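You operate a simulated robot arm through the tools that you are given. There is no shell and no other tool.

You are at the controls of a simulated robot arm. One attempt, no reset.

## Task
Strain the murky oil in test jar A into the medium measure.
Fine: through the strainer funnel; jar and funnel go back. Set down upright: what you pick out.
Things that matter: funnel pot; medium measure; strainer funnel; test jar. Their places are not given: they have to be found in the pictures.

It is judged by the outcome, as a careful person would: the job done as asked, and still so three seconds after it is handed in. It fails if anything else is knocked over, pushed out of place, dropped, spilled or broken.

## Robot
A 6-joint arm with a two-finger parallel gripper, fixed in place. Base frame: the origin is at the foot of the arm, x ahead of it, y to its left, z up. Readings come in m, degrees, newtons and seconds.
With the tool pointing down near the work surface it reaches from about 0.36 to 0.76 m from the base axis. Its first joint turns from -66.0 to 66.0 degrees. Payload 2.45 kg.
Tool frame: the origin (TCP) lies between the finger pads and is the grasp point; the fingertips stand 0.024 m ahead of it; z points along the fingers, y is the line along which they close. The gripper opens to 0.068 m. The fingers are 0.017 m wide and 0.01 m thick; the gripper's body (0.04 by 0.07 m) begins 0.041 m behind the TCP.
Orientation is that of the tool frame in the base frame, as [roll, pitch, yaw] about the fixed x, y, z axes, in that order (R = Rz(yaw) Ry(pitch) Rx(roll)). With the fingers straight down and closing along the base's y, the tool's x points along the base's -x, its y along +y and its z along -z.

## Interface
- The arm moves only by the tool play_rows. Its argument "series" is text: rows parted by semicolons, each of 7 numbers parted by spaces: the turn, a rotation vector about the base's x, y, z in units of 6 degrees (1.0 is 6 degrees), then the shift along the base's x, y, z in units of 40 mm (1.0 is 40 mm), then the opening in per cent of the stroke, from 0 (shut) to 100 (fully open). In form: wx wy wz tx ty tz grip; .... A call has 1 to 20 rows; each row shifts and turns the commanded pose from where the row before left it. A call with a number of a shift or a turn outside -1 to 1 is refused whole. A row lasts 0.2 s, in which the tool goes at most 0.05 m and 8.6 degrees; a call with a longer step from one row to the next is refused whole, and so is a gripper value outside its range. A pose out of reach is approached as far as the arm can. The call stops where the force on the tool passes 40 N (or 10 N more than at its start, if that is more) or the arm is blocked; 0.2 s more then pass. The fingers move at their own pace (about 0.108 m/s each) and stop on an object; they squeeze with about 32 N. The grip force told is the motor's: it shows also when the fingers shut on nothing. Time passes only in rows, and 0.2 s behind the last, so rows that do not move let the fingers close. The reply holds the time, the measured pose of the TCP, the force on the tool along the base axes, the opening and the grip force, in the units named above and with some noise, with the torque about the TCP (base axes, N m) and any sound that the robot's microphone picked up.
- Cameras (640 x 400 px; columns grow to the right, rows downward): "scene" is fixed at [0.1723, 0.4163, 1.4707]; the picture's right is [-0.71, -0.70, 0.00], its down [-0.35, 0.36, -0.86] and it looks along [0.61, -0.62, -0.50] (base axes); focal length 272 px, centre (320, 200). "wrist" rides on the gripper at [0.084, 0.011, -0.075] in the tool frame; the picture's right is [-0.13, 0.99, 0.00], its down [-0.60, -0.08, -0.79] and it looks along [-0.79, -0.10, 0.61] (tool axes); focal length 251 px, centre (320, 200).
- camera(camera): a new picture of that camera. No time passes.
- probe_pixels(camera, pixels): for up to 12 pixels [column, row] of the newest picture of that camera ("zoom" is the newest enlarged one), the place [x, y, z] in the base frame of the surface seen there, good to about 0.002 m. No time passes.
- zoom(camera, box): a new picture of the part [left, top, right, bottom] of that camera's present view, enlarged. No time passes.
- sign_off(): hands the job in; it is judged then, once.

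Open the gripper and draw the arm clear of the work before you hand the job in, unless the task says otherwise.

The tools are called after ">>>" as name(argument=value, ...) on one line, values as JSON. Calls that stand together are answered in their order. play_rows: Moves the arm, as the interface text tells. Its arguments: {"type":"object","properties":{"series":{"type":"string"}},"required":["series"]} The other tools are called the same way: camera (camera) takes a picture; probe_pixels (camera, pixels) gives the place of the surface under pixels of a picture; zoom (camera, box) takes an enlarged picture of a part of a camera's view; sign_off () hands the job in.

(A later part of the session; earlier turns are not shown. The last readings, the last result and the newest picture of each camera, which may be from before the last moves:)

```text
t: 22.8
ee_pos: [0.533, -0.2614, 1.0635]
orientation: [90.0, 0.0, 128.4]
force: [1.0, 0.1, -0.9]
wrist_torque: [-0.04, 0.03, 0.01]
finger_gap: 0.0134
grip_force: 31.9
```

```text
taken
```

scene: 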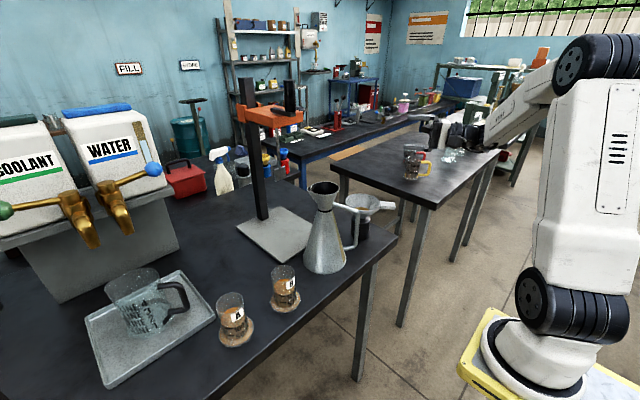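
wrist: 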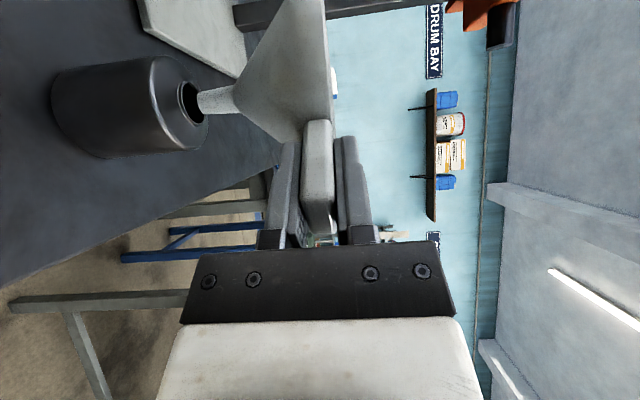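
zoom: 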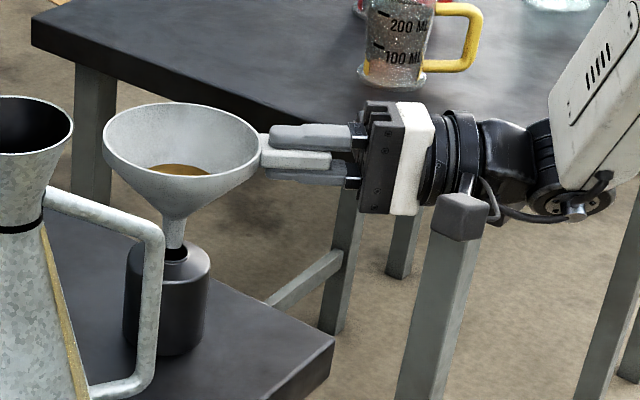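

It lifts level and firm. I raise it further to z≈1.27 and check the spout length.

>>> play_rows(series="0 0 0 0 0 0.4 0;0 0 0 0 0 0.5 0;0 0 0 0 0 0.6 0;0 0 0 0 0 0.6 0;0 0 0 0 0 0.6 0;0 0 0 0 0 0.6 0;0 0 0 0 0 0.6 0;0 0 0 0 0 0.6 0;0 0 0 0 0 0.4 0;0 0 0 0 0 0.25 0;0 0 0 0 0 0 0")

>>> zoom(camera="scene", box=[290, 90, 450, 250])

>>> camera(camera="wrist")

```text
t: 25.2
ee_pos: [0.5323, -0.2598, 1.2695]
orientation: [90.0, 0.0, 128.4]
force: [-0.3, 0.0, -0.6]
wrist_torque: [-0.04, 0.04, 0.0]
finger_gap: 0.0134
grip_force: 31.8
```

```text
2.50 times, centred on (370, 170) of scene
```

zoom: 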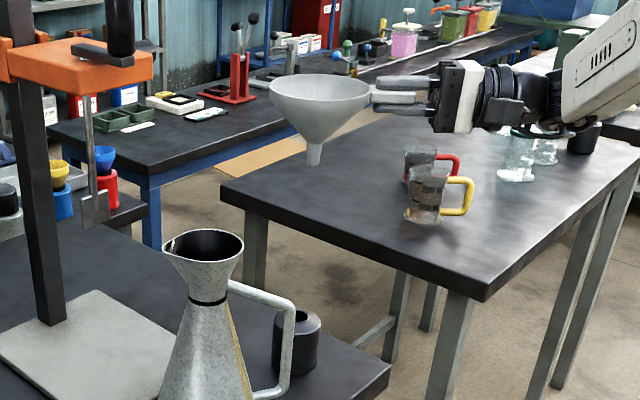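

```text
taken
```

wrist: 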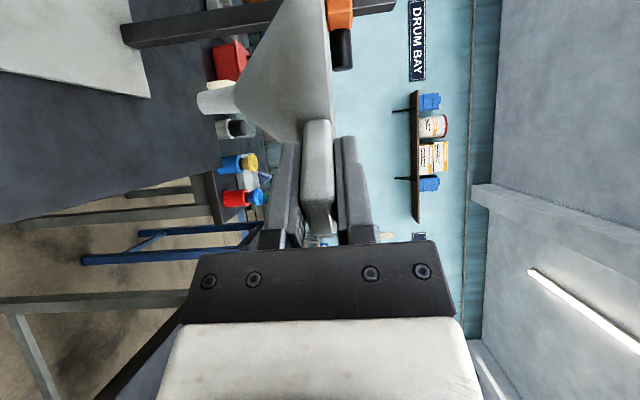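

I probe the funnel's rim, spout tip and the pot's hole now that they're visible.

>>> zoom(camera="scene", box=[350, 110, 400, 140])

>>> probe_pixels(camera="zoom", pixels=[[320, 200]])

>>> zoom(camera="scene", box=[345, 105, 405, 165])

```text
12.80 times, centred on (375, 125) of scene
```

zoom: 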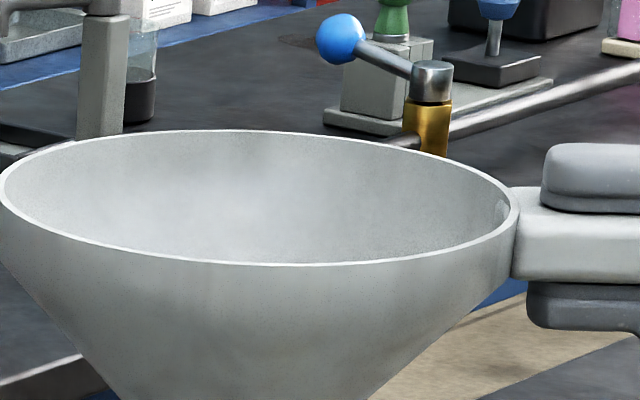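

```text
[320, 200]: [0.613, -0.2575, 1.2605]
```

```text
6.67 times, centred on (375, 135) of scene
```

zoom: 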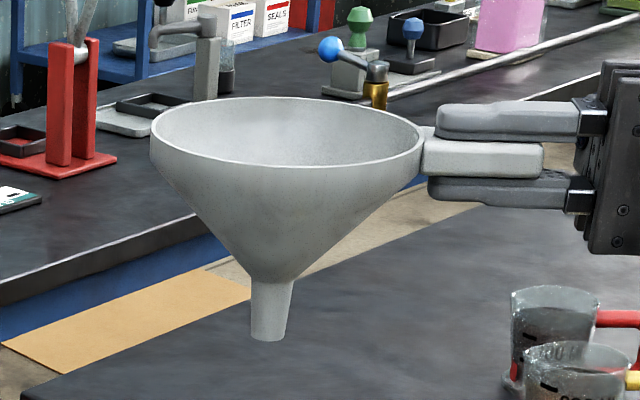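

>>> probe_pixels(camera="zoom", pixels=[[268, 336], [270, 290], [272, 275], [254, 338], [284, 338], [155, 133], [420, 152], [285, 165], [280, 99], [480, 150], [540, 155], [430, 150]])

>>> zoom(camera="scene", box=[345, 205, 385, 245])

```text
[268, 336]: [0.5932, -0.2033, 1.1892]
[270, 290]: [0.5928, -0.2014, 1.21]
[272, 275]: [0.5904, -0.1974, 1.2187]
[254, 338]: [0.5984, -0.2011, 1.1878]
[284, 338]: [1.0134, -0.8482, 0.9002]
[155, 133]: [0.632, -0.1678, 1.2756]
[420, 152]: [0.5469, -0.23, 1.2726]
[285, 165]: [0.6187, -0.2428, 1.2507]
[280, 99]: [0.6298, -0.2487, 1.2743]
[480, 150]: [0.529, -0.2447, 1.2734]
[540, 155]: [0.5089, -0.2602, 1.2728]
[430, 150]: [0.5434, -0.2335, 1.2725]
```

```text
10.00 times, centred on (365, 225) of scene
```

zoom: 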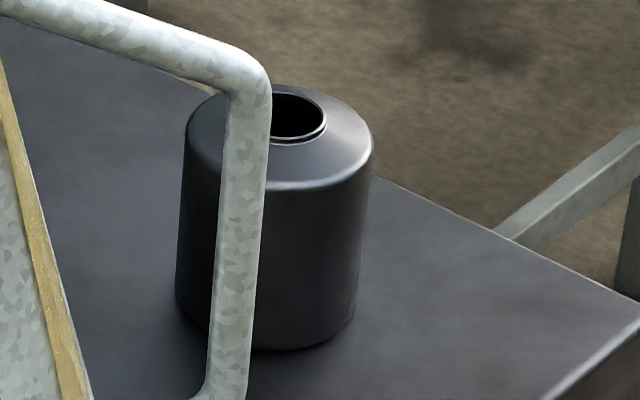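

Spout tip is 0.087 below the rim and funnel axis ≈(0.597,-0.208). I re-measure the measure's mouth circle precisely before transferring.

>>> zoom(camera="scene", box=[300, 170, 350, 220])

```text
8.00 times, centred on (325, 195) of scene
```

zoom: 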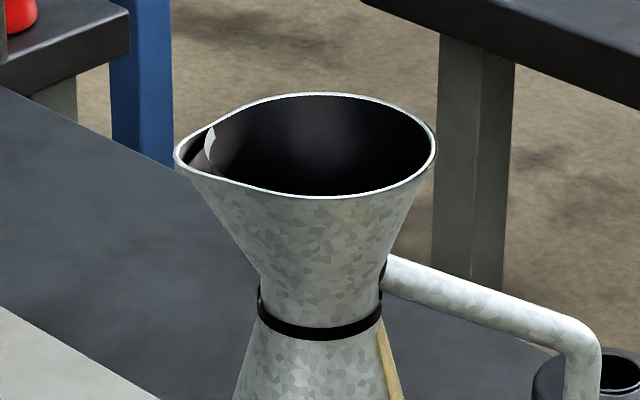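

>>> probe_pixels(camera="zoom", pixels=[[434, 155], [425, 118], [370, 97], [310, 94], [258, 102], [420, 180], [380, 192], [330, 196], [280, 192], [240, 184], [178, 155], [205, 135]])

>>> probe_pixels(camera="zoom", pixels=[[320, 332], [262, 305], [380, 310], [370, 250], [270, 260], [300, 150], [380, 150], [212, 145], [215, 170]])

```text
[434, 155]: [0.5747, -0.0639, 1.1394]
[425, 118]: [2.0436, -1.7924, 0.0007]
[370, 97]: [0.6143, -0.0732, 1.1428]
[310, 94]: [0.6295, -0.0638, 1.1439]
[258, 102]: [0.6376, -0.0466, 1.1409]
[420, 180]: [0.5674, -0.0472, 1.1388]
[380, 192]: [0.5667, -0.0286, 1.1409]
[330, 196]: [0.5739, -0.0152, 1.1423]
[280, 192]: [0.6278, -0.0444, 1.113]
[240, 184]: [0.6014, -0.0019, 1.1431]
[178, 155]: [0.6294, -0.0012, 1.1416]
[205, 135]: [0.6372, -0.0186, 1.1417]
```

```text
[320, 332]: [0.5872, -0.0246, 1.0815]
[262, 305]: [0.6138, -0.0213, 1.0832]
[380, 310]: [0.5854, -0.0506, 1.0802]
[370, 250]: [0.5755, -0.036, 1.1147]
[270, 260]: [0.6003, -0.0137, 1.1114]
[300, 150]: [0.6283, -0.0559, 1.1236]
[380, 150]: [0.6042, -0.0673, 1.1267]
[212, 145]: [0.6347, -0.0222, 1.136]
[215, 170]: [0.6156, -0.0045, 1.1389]
```

Mouth centre is (0.6025,-0.0385), r≈0.036. I carry the funnel over by (+0.0055,+0.1695) at this height and check alignment.

>>> play_rows(series="0 0 0 0.0275 0.4 0 0;0 0 0 0.0275 0.7 0 0;0 0 0 0.0275 0.8 0 0;0 0 0 0.0275 0.8 0 0;0 0 0 0.0275 0.8 0 0;0 0 0 0 0.5 0 0;0 0 0 0 0.2375 0 0;0 0 0 0 0 0 0")

>>> zoom(camera="scene", box=[270, 120, 390, 220])

>>> camera(camera="wrist")

```text
t: 27.0
ee_pos: [0.5372, -0.0909, 1.2691]
orientation: [89.9, 0.1, 128.4]
force: [0.3, -1.1, -0.7]
wrist_torque: [-0.03, 0.06, -0.01]
finger_gap: 0.0135
grip_force: 32.7
```

```text
4.00 times, centred on (330, 170) of scene
```

zoom: 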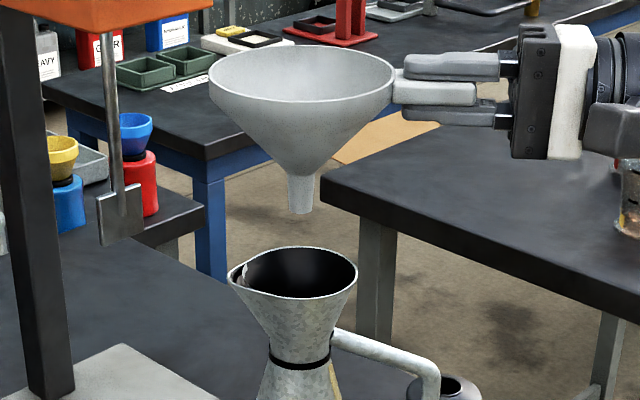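

```text
taken
```

wrist: 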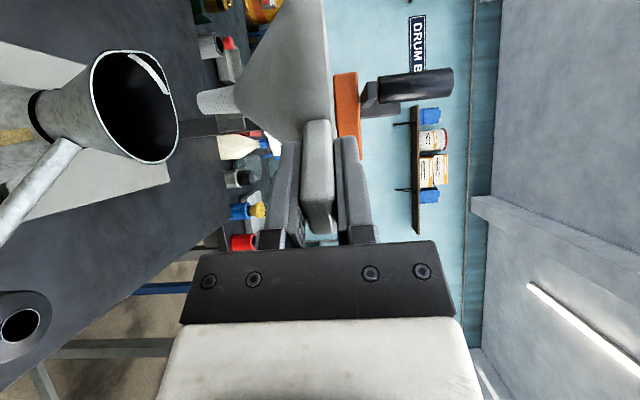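

I verify the funnel's axis over the mouth by probing the spout and rim.

>>> probe_pixels(camera="zoom", pixels=[[302, 206], [302, 185], [212, 85], [394, 90], [300, 128], [305, 47], [300, 170]])

>>> probe_pixels(camera="wrist", pixels=[[205, 103], [220, 100], [232, 100], [310, 60], [322, 30], [300, 130]])

```text
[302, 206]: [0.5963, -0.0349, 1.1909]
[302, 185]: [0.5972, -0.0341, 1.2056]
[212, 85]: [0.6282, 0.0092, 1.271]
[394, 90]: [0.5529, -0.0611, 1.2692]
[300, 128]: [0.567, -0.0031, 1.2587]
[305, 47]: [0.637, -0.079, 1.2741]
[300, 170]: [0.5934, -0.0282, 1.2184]
```

```text
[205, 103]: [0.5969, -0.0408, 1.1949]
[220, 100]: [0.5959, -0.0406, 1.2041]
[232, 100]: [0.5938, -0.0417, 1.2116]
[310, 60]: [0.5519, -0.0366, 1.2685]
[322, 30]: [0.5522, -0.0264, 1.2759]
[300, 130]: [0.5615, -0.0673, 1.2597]
```

Axis ≈(0.602,-0.040), within 1–2 mm of the mouth centre. I lower it slowly, most of the way first.

>>> play_rows(series="0 0 0 0.01 0.025 -0.4 0;0 0 0 0 0 -0.4 0;0 0 0 0 0 -0.4 0;0 0 0 0 0 -0.4 0;0 0 0 0 0 -0.3 0;0 0 0 0 0 -0.25 0;0 0 0 0 0 -0.15 0;0 0 0 0 0 0 0")

>>> zoom(camera="scene", box=[270, 140, 390, 240])

```text
t: 28.8
ee_pos: [0.5396, -0.0904, 1.1769]
orientation: [90.0, 0.0, 128.4]
force: [1.1, -0.2, -1.6]
wrist_torque: [-0.03, 0.03, -0.02]
finger_gap: 0.0133
grip_force: 32.2
```

```text
4.00 times, centred on (330, 190) of scene
```

zoom: 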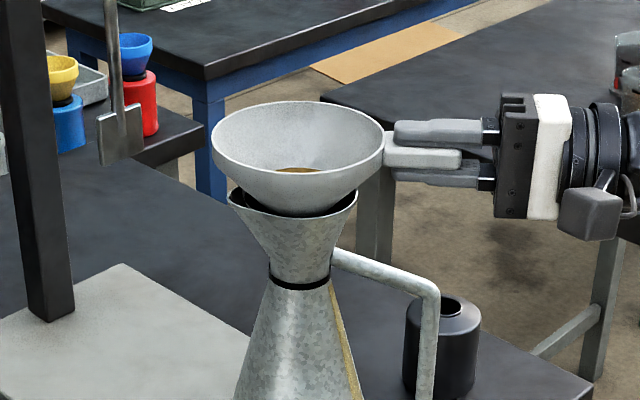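

Well centred. I lower in 2 mm rows until contact shows in the force.

>>> play_rows(series="0 0 0 0 0 -0.05 0;0 0 0 0 0 -0.05 0;0 0 0 0 0 -0.05 0;0 0 0 0 0 -0.05 0;0 0 0 0 0 0 0")

>>> zoom(camera="scene", box=[280, 150, 370, 220])

```text
t: 30.0
ee_pos: [0.5388, -0.0891, 1.1694]
orientation: [90.0, 0.0, 128.4]
force: [-0.8, -1.3, 1.9]
wrist_torque: [0.1, -0.18, -0.05]
finger_gap: 0.0135
grip_force: 31.5
```

```text
5.71 times, centred on (325, 185) of scene
```

zoom: 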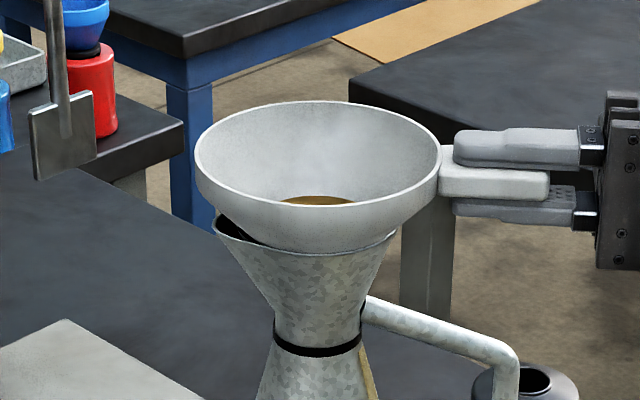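

Contact is felt (torque/force change). I press 1 mm more, open the fingers gently, and look.

>>> play_rows(series="0 0 0 0 0 -0.025 0;0 0 0 0 0 0 15;0 0 0 0 0 0 25;0 0 0 0 0 0 32;0 0 0 0 0 0 40;0 0 0 0 0 0 45")

>>> zoom(camera="scene", box=[280, 150, 370, 220])

>>> camera(camera="wrist")

```text
t: 31.4
ee_pos: [0.5378, -0.0899, 1.1675]
orientation: [90.0, 0.1, 128.4]
force: [0.1, -0.5, 0.1]
wrist_torque: [0.0, -0.03, 0.0]
finger_gap: 0.0307
grip_force: 0.1
```

```text
5.71 times, centred on (325, 185) of scene
```

zoom: 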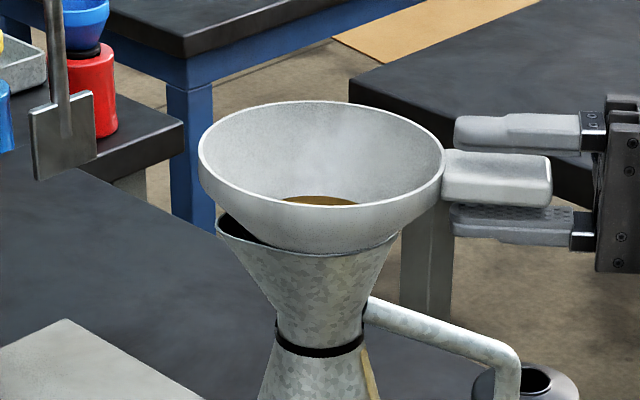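

```text
taken
```

wrist: 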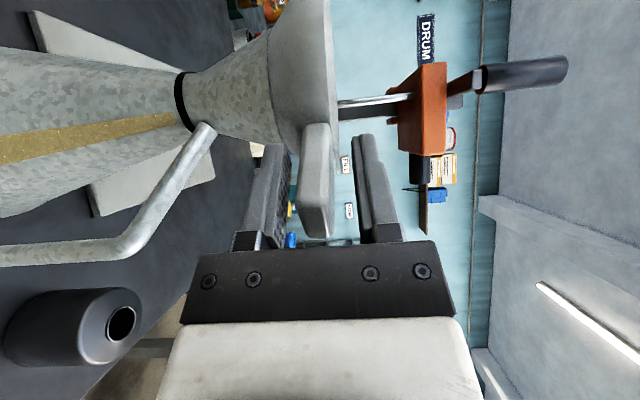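

The funnel settled with a slight droop of the handle. I open further to see whether it's stable on its own.

>>> play_rows(series="0 0 0 0 0 0 60;0 0 0 0 0 0 80;0 0 0 0 0 0 80")

>>> zoom(camera="scene", box=[280, 150, 370, 220])

>>> camera(camera="wrist")

>>> probe_pixels(camera="zoom", pixels=[[202, 150], [444, 155], [330, 205], [320, 102], [540, 165], [455, 160], [315, 200], [320, 230]])

```text
t: 32.2
ee_pos: [0.5387, -0.0892, 1.1667]
orientation: [90.0, 0.0, 128.4]
force: [0.4, -0.2, 0.0]
wrist_torque: [0.01, -0.02, -0.02]
finger_gap: 0.0546
grip_force: 0.0
```

```text
5.71 times, centred on (325, 185) of scene
```

zoom: 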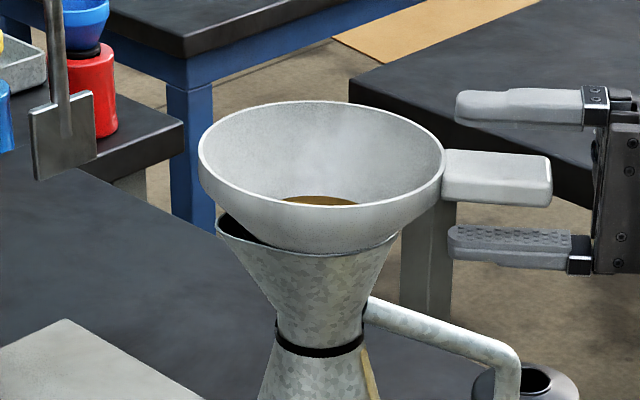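

```text
taken
```

wrist: 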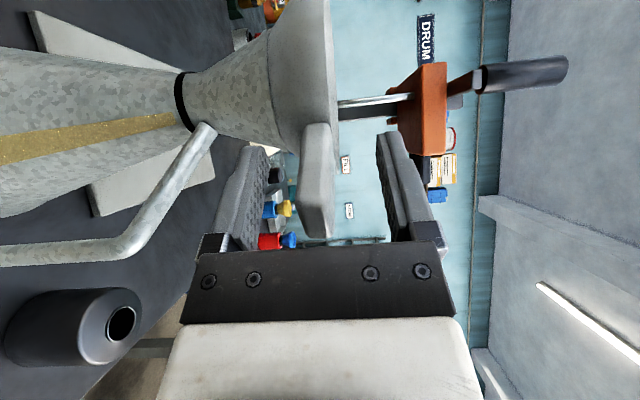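

```text
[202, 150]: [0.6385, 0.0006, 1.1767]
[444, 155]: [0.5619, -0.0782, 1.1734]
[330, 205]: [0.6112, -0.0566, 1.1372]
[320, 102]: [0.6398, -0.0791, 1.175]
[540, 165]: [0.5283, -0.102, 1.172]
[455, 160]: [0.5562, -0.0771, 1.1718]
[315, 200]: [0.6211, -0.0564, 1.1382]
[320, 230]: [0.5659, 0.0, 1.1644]
```

The funnel sits nearly level (rim z≈1.175) and stable. I withdraw along the handle, rise, then roll the tool another 90° (camera up) while shifting toward jar A.

>>> play_rows(series="0 0 0 -0.52 -0.41 0 90;0 0 0 -0.52 -0.41 0 100;0 0 0 -0.52 -0.41 0 100;0 0 0 0 0 0.85 100;0 0 0 0 0 0.85 100;0 0 0 0 0 0.85 100;0 0 0 0 0 0.85 100;0.98 0.776 0 -0.075 0.5 0 100;0.98 0.776 0 -0.075 0.5 0 100;0.98 0.776 0 -0.075 0.5 0 100;0.98 0.776 0 -0.075 0.5 0 100;0.98 0.776 0 -0.075 0.5 0 100;0.98 0.776 0 -0.075 0.5 0 100;0.98 0.776 0 -0.075 0.5 0 100;0.98 0.776 0 -0.075 0.5 0 100;0.98 0.776 0 -0.075 0.5 0 100;0.98 0.776 0 -0.075 0.5 0 100;0.98 0.776 0 -0.075 0.5 0 100;0.98 0.776 0 -0.075 0.5 0 100")

>>> camera(camera="scene")

```text
t: 36.2
ee_pos: [0.4694, 0.0927, 1.2853]
orientation: [-76.1, -89.9, -65.5]
force: [-0.6, -0.8, -0.4]
wrist_torque: [0.0, 0.0, -0.02]
finger_gap: 0.068
grip_force: 0.1
out of reach, approached as far as the arm can: row 15, 16, 17, 18, 19
```

```text
taken
```

scene: 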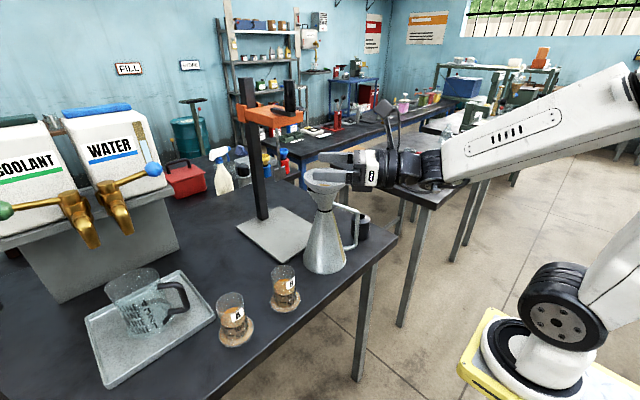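

The wrist was too close to the base column there. I move outward in x while yawing the heading to 0° and going on toward jar A's y.

>>> play_rows(series="0 0 -0.5 0.5 0.4 0 100;0 0 -0.9 0.5 0.5 0 100;0 0 -0.9 0.4 0.6 0 100;0 0 -0.9 0.35 0.7 0 100;0 0 -0.9 0 0.7 0 100;0 0 -0.9 0 0.7 0 100;0 0 -0.9 0 0.5 0 100;0 0 -0.5 0 0.3 0 100;0 0 0 0 0 0 100")

>>> camera(camera="scene")

>>> camera(camera="wrist")

```text
t: 38.2
ee_pos: [0.5628, -0.0263, 1.3576]
orientation: [-166.6, -89.8, -12.6]
force: [-0.1, 0.1, 0.3]
wrist_torque: [0.0, -0.01, -0.04]
finger_gap: 0.068
grip_force: 0.0
out of reach, approached as far as the arm can: row 3, 4, 5, 6, 7, 8
```

```text
taken
```

scene: 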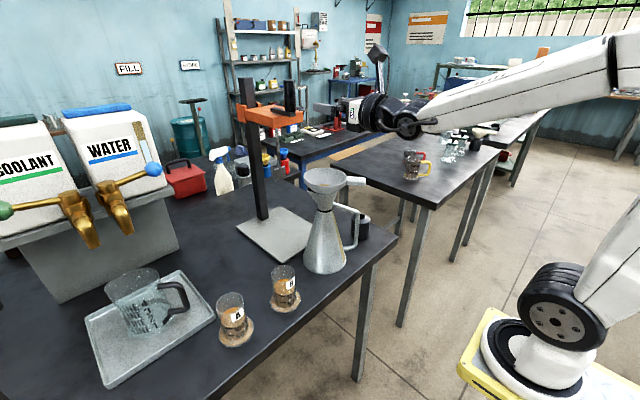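

```text
taken
```

wrist: 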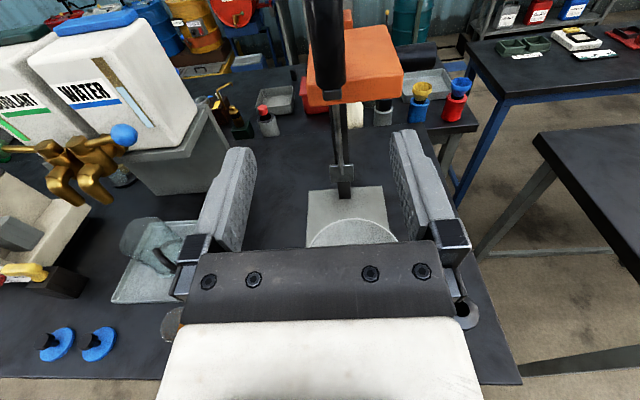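

The arm ended at (0.563,-0.026,1.358), heading 0°, camera up – some joint limit steered it. I test a small +y move with the heading turned radially along with it.

>>> play_rows(series="0 0 0.34 0 0.5 0 100;0 0 0.34 0 0.5 0 100;0 0 0.34 0 0.5 0 100;0 0 0.34 0 0.5 0 100")

```text
t: 39.2
ee_pos: [0.5613, 0.035, 1.3594]
orientation: [-155.2, -89.8, -16.2]
force: [-0.5, -0.2, 0.7]
wrist_torque: [-0.01, -0.02, -0.02]
finger_gap: 0.0682
grip_force: 0.0
out of reach, approached as far as the arm can: row 1, 2, 3, 4
```

Still flagged. I probe which direction is free: a null row, then small moves down, then outward.

>>> play_rows(series="0 0 0 0 0 0 100;0 0 0 0 0 -0.3 100;0 0 0 0 0 -0.3 100;0 0 0 0.3 0 0 100;0 0 0 0.3 0 0 100;0 0 0 0 0 0 100")

>>> camera(camera="scene")

```text
t: 40.6
ee_pos: [0.5868, 0.0291, 1.3378]
orientation: [-144.7, -90.0, -26.9]
force: [0.1, -0.1, 0.5]
wrist_torque: [0.01, -0.04, -0.02]
finger_gap: 0.068
grip_force: 0.0
out of reach, approached as far as the arm can: row 2, 3
```

```text
taken
```

scene: 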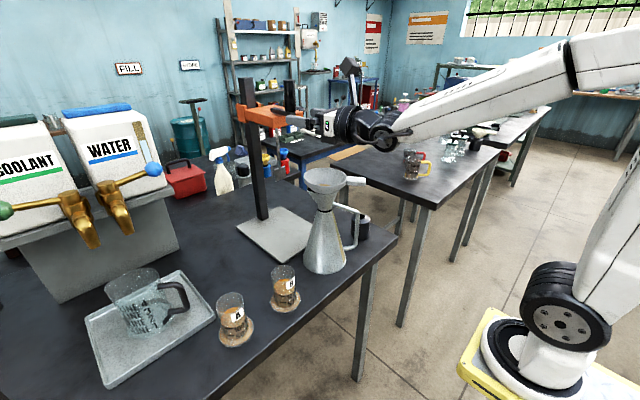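

Outward is free, inward/down isn't: the wrist may not come within ~0.4 m of the base axis. I move toward jar A swinging the heading negative so the wrist stays outside that.

>>> play_rows(series="0 0 -1 0.2 0.6 0 100;0 0 -1 0.1 0.7 0 100;0 0 -1 0 0.8 0 100;0 0 -1 0 0.8 0 100;0 0 -1 0 0.8 0 100;0 0 0 0 0.8 0 100;0 0 0 0 0.8 0 100;0 0 0 -0.4 0.8 0 100;0 0 0 -0.4 0.8 0 100;0 0 0 0 0 0 100")

>>> camera(camera="scene")

>>> camera(camera="wrist")

```text
t: 42.8
ee_pos: [0.5226, -0.1791, 1.4312]
orientation: [-149.2, -89.8, -52.4]
force: [-0.8, 0.8, 0.6]
wrist_torque: [0.0, -0.04, -0.04]
finger_gap: 0.0679
grip_force: 0.0
out of reach, approached as far as the arm can: row 1, 2, 3, 4, 5, 6, 7, 8, 9
```

```text
taken
```

scene: 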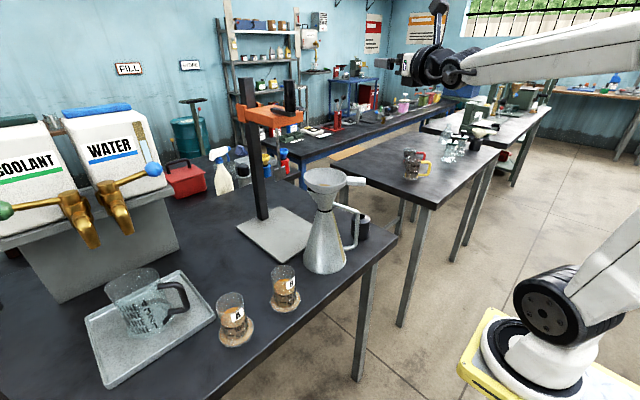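

```text
taken
```

wrist: 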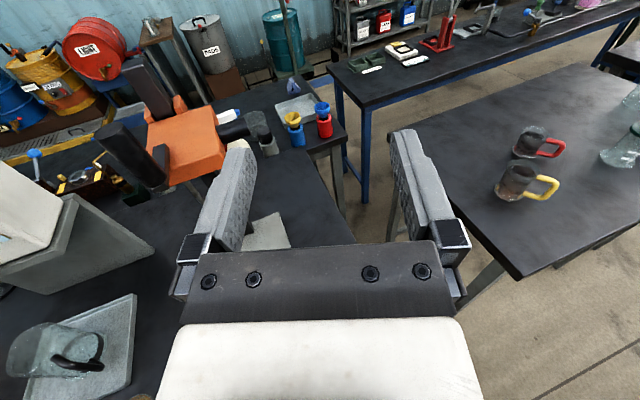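

The relative heading (tool vs. arm plane) evidently can't go negative, so I'll use headings of ~40°, as worked for the funnel. I check the stand's orange arm position, then yaw back by +60°.

>>> probe_pixels(camera="wrist", pixels=[[190, 150], [215, 150], [205, 180], [170, 180], [235, 130], [120, 155]])

>>> play_rows(series="0 0 1 0.15 0 0 100;0 0 1 0.15 0 0 100;0 0 1 0.15 0 0 100;0 0 1 0.15 0 0 100;0 0 1 0.15 0 0 100;0 0 1 0.15 0 0 100;0 0 1 0.15 0 0 100;0 0 1 0.15 0 0 100;0 0 1 0.15 0 0 100;0 0 1 0.15 0 0 100;0 0 0 0 0 0 100")

```text
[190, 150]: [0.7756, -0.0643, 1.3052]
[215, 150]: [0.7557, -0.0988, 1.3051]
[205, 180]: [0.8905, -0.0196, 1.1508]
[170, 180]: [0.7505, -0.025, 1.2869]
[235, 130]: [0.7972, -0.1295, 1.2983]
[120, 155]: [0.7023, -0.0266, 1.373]
```

```text
t: 45.2
ee_pos: [0.5809, -0.1785, 1.4306]
orientation: [-91.1, -89.9, -50.7]
force: [0.4, 0.3, -0.7]
wrist_torque: [-0.01, -0.01, -0.03]
finger_gap: 0.0681
grip_force: 0.0
```

Heading 38°, no limit flags. Now I translate toward jar A at x≈0.60, high up (z 1.43), keeping clear of the stand's knob at (0.70,-0.03,1.37).

>>> play_rows(series="0 0 0 0.2 0.8 0 100;0 0 0 0 0.9 0 100;0 0 0 0 0.9 0 100;0 0 0 0 0.9 0 100;0 0 0.2 0 0.9 0 100;0 0 0.2 0 0.9 0 100;0 0 0.2 0 0.9 0 100;0 0 0.2 0 0.9 0 100;0 0 0.2 0 0.9 0 100;0 0 0.2 0 0.9 0 100;0 0 0 0 0.9 0 100;0 0 0 0 0 0 100")

>>> camera(camera="scene")

>>> camera(camera="wrist")

```text
t: 47.8
ee_pos: [0.5871, 0.2131, 1.4318]
orientation: [120.0, -89.9, 105.3]
force: [-0.9, 0.1, -0.1]
wrist_torque: [0.02, -0.01, -0.01]
finger_gap: 0.0677
grip_force: 0.1
```

```text
taken
```

scene: 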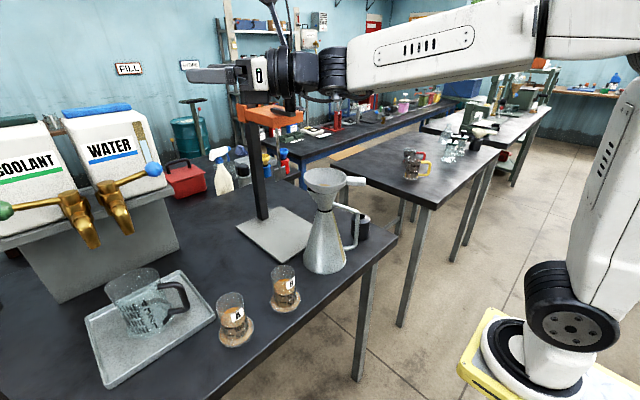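

```text
taken
```

wrist: 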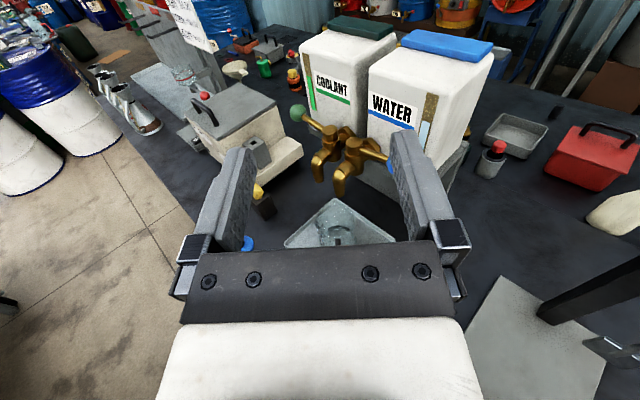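

Now heading 45° near jar A, no flags. I measure jar A precisely with an enlarged scene view.

>>> zoom(camera="scene", box=[205, 280, 265, 355])

```text
5.33 times, centred on (235, 318) of scene
```

zoom: 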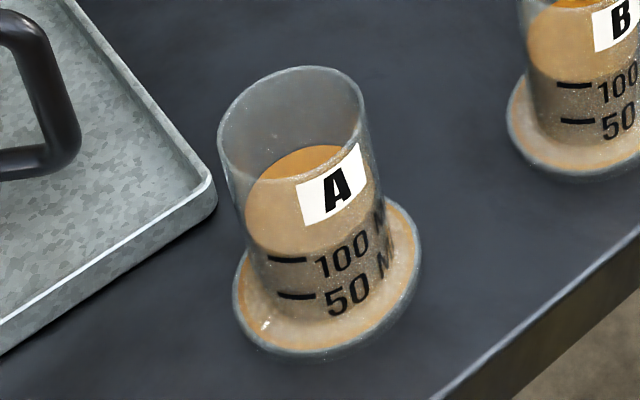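

>>> probe_pixels(camera="zoom", pixels=[[219, 150], [362, 110], [290, 179], [295, 68], [335, 195], [300, 205], [360, 155], [270, 250], [310, 270], [350, 255], [320, 300], [240, 200]])

>>> probe_pixels(camera="zoom", pixels=[[235, 290], [420, 250], [320, 352], [270, 340], [395, 310], [405, 215], [212, 195], [216, 205], [180, 225], [300, 165], [370, 120], [250, 95]])

```text
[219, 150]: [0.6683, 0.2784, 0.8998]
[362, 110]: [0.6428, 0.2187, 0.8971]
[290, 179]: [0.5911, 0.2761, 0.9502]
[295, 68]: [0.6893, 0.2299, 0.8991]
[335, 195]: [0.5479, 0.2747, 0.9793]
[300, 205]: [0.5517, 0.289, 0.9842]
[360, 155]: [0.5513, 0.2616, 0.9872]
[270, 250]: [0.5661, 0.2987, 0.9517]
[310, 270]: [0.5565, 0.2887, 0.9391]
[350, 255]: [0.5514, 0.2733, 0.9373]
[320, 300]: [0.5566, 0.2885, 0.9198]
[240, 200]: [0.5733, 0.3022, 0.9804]
```

```text
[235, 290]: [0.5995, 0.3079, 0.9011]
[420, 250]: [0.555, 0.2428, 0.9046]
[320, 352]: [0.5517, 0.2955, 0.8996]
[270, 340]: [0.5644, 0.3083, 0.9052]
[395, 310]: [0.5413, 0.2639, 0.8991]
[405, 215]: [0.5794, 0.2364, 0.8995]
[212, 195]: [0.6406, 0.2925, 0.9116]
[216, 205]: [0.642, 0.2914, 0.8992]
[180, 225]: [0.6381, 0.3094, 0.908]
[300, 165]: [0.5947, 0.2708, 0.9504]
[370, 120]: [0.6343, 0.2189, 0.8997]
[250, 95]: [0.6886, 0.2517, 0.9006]
```

Jar A axis ≈(0.5765,0.274), r≈0.028. I align above it, pitch the tool 15° downward, and descend to z≈1.10 for a check.

>>> play_rows(series="-0.589 0.589 0 -0.12 0.49 0 100;-0.589 0.589 0 -0.12 0.49 0 100;-0.589 0.589 0 -0.12 0.49 0 100;0 0 0 0 0 -0.9 100;0 0 0 0 0 -0.9 100;0 0 0 0 0 -0.9 100;0 0 0 0 0 -0.9 100;0 0 0 0 0 -0.9 100;0 0 0 0 0 -0.9 100;0 0 0 0 0 -0.9 100;0 0 0 0 0 -0.9 100;0 0 0 0 0 -0.7 100;0 0 0 0 0 -0.375 100;0 0 0 0 0 0 100")

>>> zoom(camera="scene", box=[180, 210, 330, 360])

>>> camera(camera="wrist")

```text
t: 50.8
ee_pos: [0.5743, 0.2725, 1.1]
orientation: [-179.6, -75.0, 44.9]
force: [0.2, 0.3, 0.0]
wrist_torque: [-0.03, -0.04, 0.01]
finger_gap: 0.068
grip_force: 0.1
```

```text
2.67 times, centred on (255, 285) of scene
```

zoom: 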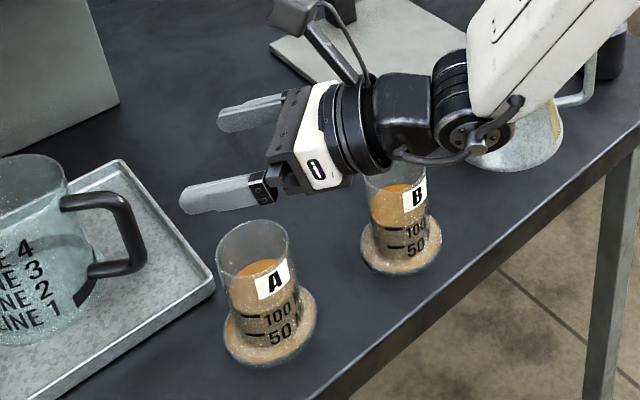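

```text
taken
```

wrist: 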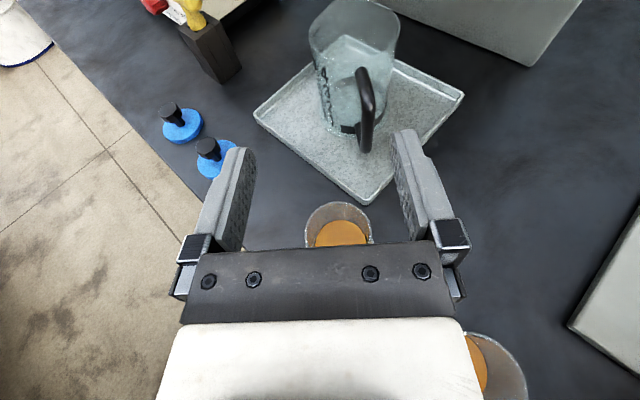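

Jar B lies close to the wrist's path when descending. I probe B's position and the wrist housings to check clearance.

>>> probe_pixels(camera="zoom", pixels=[[300, 130], [345, 110], [385, 140], [400, 110], [455, 90], [480, 140], [500, 140], [560, 60], [430, 160], [415, 200], [410, 240], [375, 150]])

>>> probe_pixels(camera="wrist", pixels=[[310, 225], [340, 204], [371, 235], [340, 235], [500, 370], [520, 370], [480, 360], [510, 350], [526, 385], [490, 335]])

```text
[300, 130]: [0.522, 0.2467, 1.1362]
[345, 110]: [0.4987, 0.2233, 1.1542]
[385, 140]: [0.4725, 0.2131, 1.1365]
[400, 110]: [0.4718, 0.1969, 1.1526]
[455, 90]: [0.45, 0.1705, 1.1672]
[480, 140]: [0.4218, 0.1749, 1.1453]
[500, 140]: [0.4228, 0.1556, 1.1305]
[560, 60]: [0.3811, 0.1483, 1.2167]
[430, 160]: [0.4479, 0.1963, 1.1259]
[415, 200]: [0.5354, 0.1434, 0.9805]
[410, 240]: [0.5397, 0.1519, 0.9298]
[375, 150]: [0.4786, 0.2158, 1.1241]
```

```text
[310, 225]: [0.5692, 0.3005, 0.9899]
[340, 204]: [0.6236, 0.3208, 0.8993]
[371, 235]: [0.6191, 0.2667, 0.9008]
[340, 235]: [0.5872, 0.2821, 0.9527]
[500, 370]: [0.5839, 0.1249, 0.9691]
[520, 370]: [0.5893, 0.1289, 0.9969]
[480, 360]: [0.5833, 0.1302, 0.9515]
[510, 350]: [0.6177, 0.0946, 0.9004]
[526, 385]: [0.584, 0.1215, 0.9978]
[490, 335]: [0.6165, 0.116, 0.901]
```

Clearance to jar B improves with a smaller heading, so I yaw -9° to 36° and descend to z≈1.025, just above the jar's rim, to check alignment.

>>> play_rows(series="0 0 -0.75 0 0 0 100;0 0 -0.75 0 0 0 100;0 0 0 0 0 -0.5 100;0 0 0 0 0 -0.5 100;0 0 0 0 0 -0.5 100;0 0 0 0 0 -0.375 100;0 0 0 0 0 0 100")

>>> zoom(camera="scene", box=[190, 230, 320, 360])

>>> camera(camera="wrist")

```text
t: 52.4
ee_pos: [0.5891, 0.2495, 1.0303]
orientation: [-179.0, -74.9, 35.9]
force: [-0.7, -0.5, -0.2]
wrist_torque: [0.01, 0.03, 0.01]
finger_gap: 0.068
grip_force: 0.0
out of reach, approached as far as the arm can: row 2, 3, 4, 5
```

```text
3.08 times, centred on (255, 295) of scene
```

zoom: 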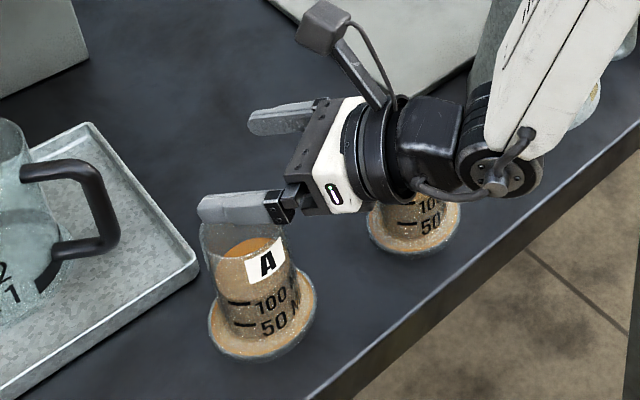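

```text
taken
```

wrist: 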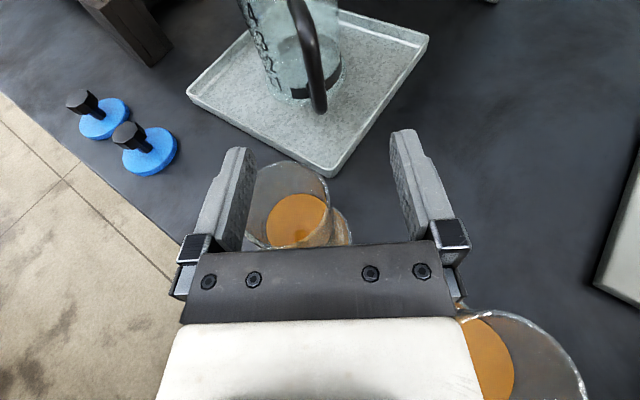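

Heading 36° hit the limit (wrist bend). More downward pitch relieves it, so I rise to 1.10, go back to heading 45° and pitch to 30° down.

>>> play_rows(series="0 0 0 0 0 0.6 100;0 0 0 0 0 0.6 100;0 0 0 0 0 0.55 100;0 0 0.75 0 0 0 100;0 0 0.75 0 0 0 100;-0.589 0.589 0 0 0 0 100;-0.589 0.589 0 0 0 0 100;-0.589 0.589 0 0 0 0 100;0 0 0 0 0 0 100")

```text
t: 54.4
ee_pos: [0.5883, 0.2502, 1.0984]
orientation: [-179.6, -60.0, 44.9]
force: [-0.2, 0.2, 0.8]
wrist_torque: [0.0, 0.04, 0.0]
finger_gap: 0.0681
grip_force: 0.0
```

No flags now. I shift to (0.5694,0.2669) and descend to z≈1.03 to check alignment.

>>> play_rows(series="0 0 0 -0.236 0.209 0 100;0 0 0 -0.236 0.209 0 100;0 0 0 0 0 -0.5 100;0 0 0 0 0 -0.5 100;0 0 0 0 0 -0.5 100;0 0 0 0 0 -0.2 100;0 0 0 0 0 0 100")

>>> camera(camera="wrist")

>>> zoom(camera="scene", box=[190, 230, 320, 360])

```text
t: 56.0
ee_pos: [0.5688, 0.2677, 1.0326]
orientation: [-179.6, -60.2, 44.9]
force: [0.9, 0.1, 1.4]
wrist_torque: [0.0, 0.0, 0.02]
finger_gap: 0.0681
grip_force: 0.1
```

```text
taken
```

wrist: 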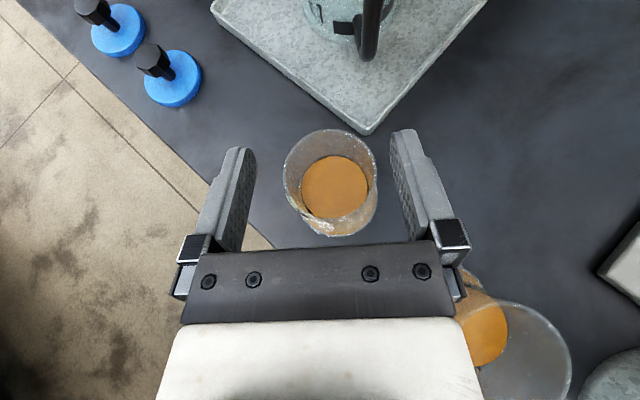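

```text
3.08 times, centred on (255, 295) of scene
```

zoom: 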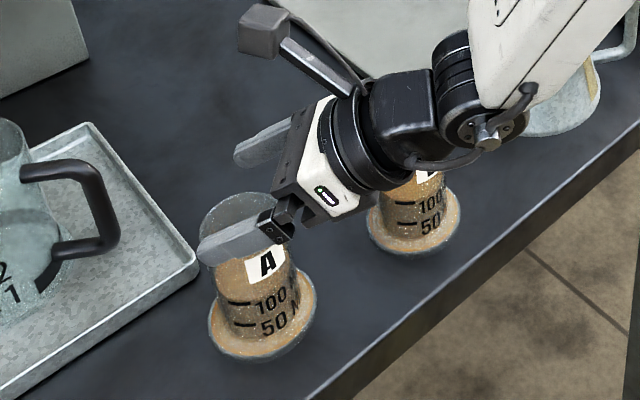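

Jar A sits between the fingers in the wrist view (rim 284–377 px). I probe the rim to verify centring before the last descent.

>>> probe_pixels(camera="wrist", pixels=[[286, 170], [376, 170], [330, 131], [328, 232], [295, 145], [368, 145], [245, 160], [395, 150], [465, 285], [570, 360]])

>>> zoom(camera="wrist", box=[230, 110, 430, 260])

```text
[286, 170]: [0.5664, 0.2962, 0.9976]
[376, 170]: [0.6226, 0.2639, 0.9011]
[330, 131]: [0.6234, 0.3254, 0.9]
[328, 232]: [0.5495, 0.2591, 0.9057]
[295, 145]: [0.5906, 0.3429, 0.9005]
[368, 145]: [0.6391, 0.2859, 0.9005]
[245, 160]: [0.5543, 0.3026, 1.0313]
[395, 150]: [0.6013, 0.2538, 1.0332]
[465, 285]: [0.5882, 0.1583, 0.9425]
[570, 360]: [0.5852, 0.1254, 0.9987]
```

```text
2.67 times, centred on (330, 185) of wrist
```

zoom: 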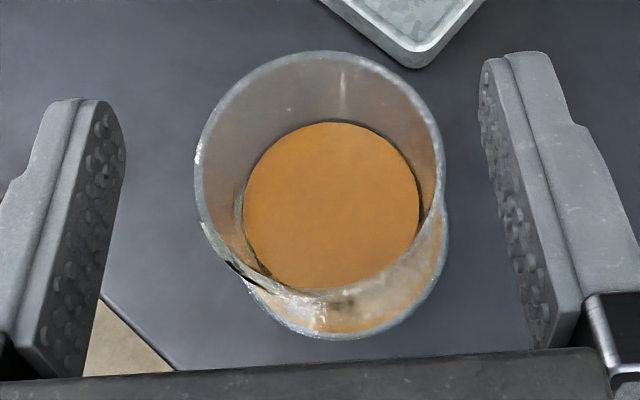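

The jar is ~3 mm to the right of the tool's centre; I correct that and descend to z≈0.958 around the jar, without closing yet.

>>> play_rows(series="0 0 0 0.053 -0.053 0 100;0 0 0 0 0 -0.3 100;0 0 0 0 0 -0.4 100;0 0 0 0 0 -0.4 100;0 0 0 0 0 -0.4 100;0 0 0 0 0 -0.33 100;0 0 0 0 0 0 100")

>>> camera(camera="wrist")

>>> zoom(camera="scene", box=[190, 230, 320, 360])

```text
t: 57.6
ee_pos: [0.5726, 0.2656, 0.9579]
orientation: [-179.7, -60.1, 44.9]
force: [-0.4, -0.7, -0.3]
wrist_torque: [0.01, -0.01, 0.03]
finger_gap: 0.068
grip_force: 0.1
```

```text
taken
```

wrist: 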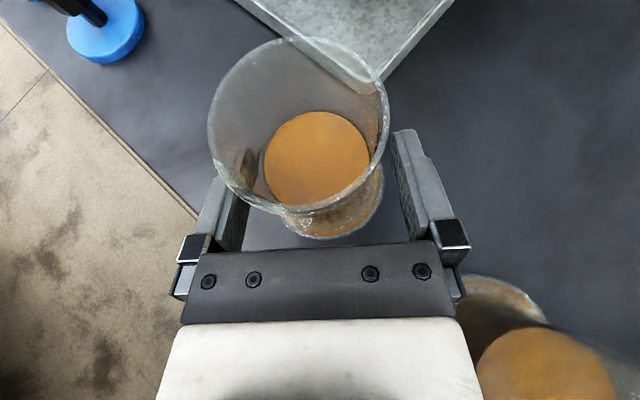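

```text
3.08 times, centred on (255, 295) of scene
```

zoom: 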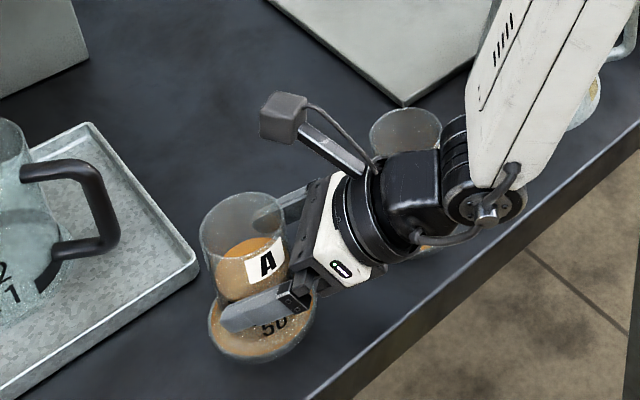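

Around the jar without contact forces. I close the fingers on the jar.

>>> play_rows(series="0 0 0 0 0 0 88;0 0 0 0 0 0 80;0 0 0 0 0 0 70;0 0 0 0 0 0 50;0 0 0 0 0 0 0;0 0 0 0 0 0 0;0 0 0 0 0 0 0")

>>> camera(camera="wrist")

```text
t: 59.2
ee_pos: [0.5718, 0.2646, 0.9593]
orientation: [-179.5, -60.0, 44.9]
force: [1.3, -0.5, -0.1]
wrist_torque: [-0.11, -0.07, 0.01]
finger_gap: 0.0531
grip_force: 31.5
```

```text
taken
```

wrist: 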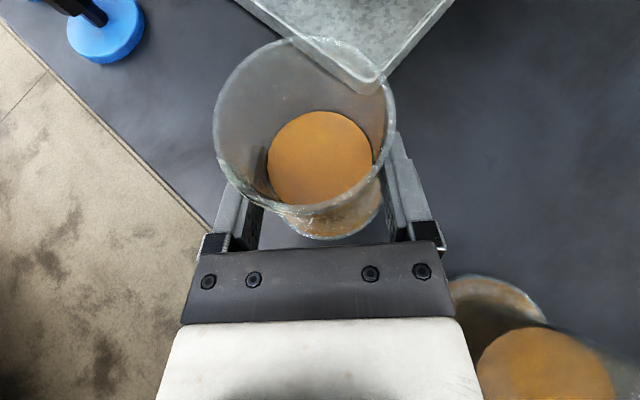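

Jar gripped (gap 53 mm, 31.5 N). I lift it gently straight up and check the hold.

>>> play_rows(series="0 0 0 0 0 0.1 0;0 0 0 0 0 0.2 0;0 0 0 0 0 0.3 0;0 0 0 0 0 0.4 0;0 0 0 0 0 0.4 0;0 0 0 0 0 0.3 0;0 0 0 0 0 0 0")

>>> zoom(camera="scene", box=[190, 210, 320, 340])

>>> camera(camera="wrist")

```text
t: 60.8
ee_pos: [0.5728, 0.2673, 1.0263]
orientation: [-179.6, -60.0, 44.9]
force: [0.4, -0.5, -1.9]
wrist_torque: [-0.01, 0.03, 0.02]
finger_gap: 0.0534
grip_force: 31.7
```

```text
3.08 times, centred on (255, 275) of scene
```

zoom: 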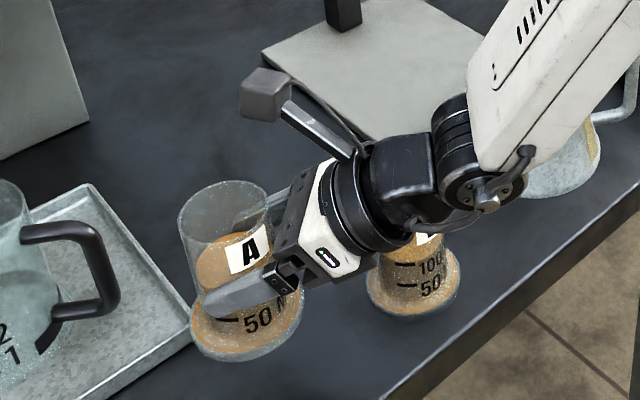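

```text
taken
```

wrist: 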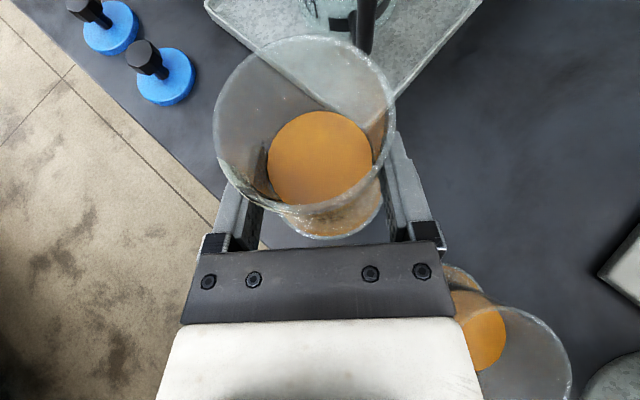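

Jar held well and upright. Before carrying it over, I measure the stand's orange arm, knob and paddle, which are close to the pouring area.

>>> camera(camera="scene")

>>> zoom(camera="scene", box=[220, 70, 340, 190])

```text
taken
```

scene: 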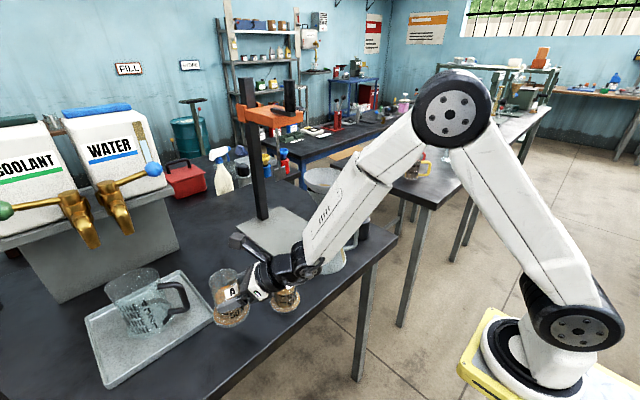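

```text
3.33 times, centred on (280, 130) of scene
```

zoom: 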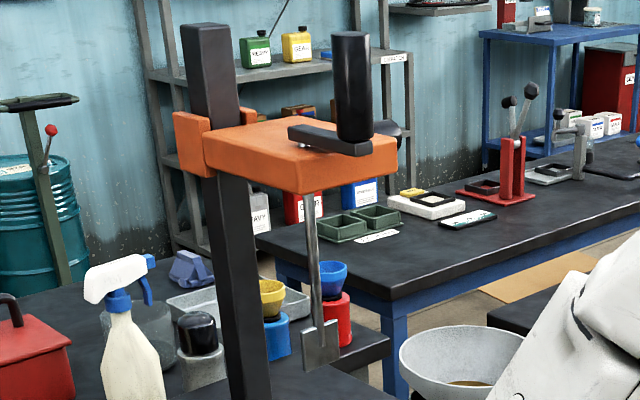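

>>> probe_pixels(camera="zoom", pixels=[[320, 345], [313, 250], [302, 180], [390, 160], [395, 140], [352, 100], [352, 40], [295, 132], [345, 150], [306, 360], [337, 330], [250, 150]])

```text
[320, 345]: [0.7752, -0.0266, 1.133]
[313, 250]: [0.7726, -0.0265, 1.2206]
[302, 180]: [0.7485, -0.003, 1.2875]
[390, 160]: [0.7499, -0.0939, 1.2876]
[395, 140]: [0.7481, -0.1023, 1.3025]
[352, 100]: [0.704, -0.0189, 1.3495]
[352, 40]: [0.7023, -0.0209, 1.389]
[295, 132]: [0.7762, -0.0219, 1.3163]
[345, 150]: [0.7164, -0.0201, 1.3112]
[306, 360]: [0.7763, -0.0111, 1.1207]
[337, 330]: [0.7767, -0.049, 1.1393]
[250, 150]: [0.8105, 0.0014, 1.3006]
```

Stand: paddle x≥0.77, orange block x≥0.749, knob at (0.704,-0.02, z 1.31–1.40). I'll pour from the -y side of the funnel with heading ~15°, keeping x small. First lift the jar to z≈1.33.

>>> play_rows(series="0 0 0 0 0 0.3 0;0 0 0 0 0 0.5 0;0 0 0 0 0 0.6 0;0 0 0 0 0 0.7 0;0 0 0 0 0 0.7 0;0 0 0 0 0 0.7 0;0 0 0 0 0 0.7 0;0 0 0 0 0 0.7 0;0 0 0 0 0 0.7 0;0 0 0 0 0 0.7 0;0 0 0 0 0 0.6 0;0 0 0 0 0 0.4 0;0 0 0 0 0 0.3 0;0 0 0 0 0 0 0")

>>> camera(camera="scene")

```text
t: 63.8
ee_pos: [0.5712, 0.266, 1.3313]
orientation: [-179.5, -60.0, 44.8]
force: [0.1, 0.0, -1.9]
wrist_torque: [-0.01, -0.01, -0.02]
finger_gap: 0.0535
grip_force: 31.4
```

```text
taken
```

scene: 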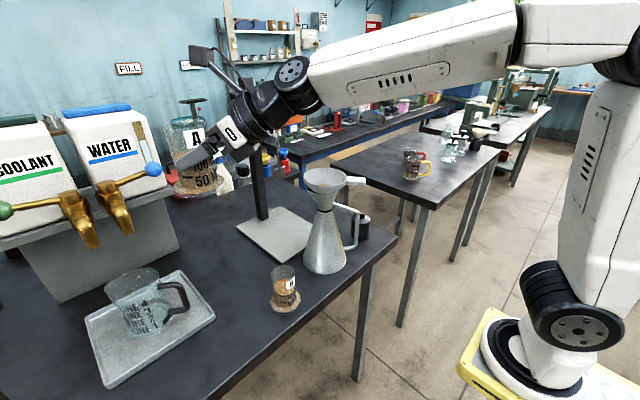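

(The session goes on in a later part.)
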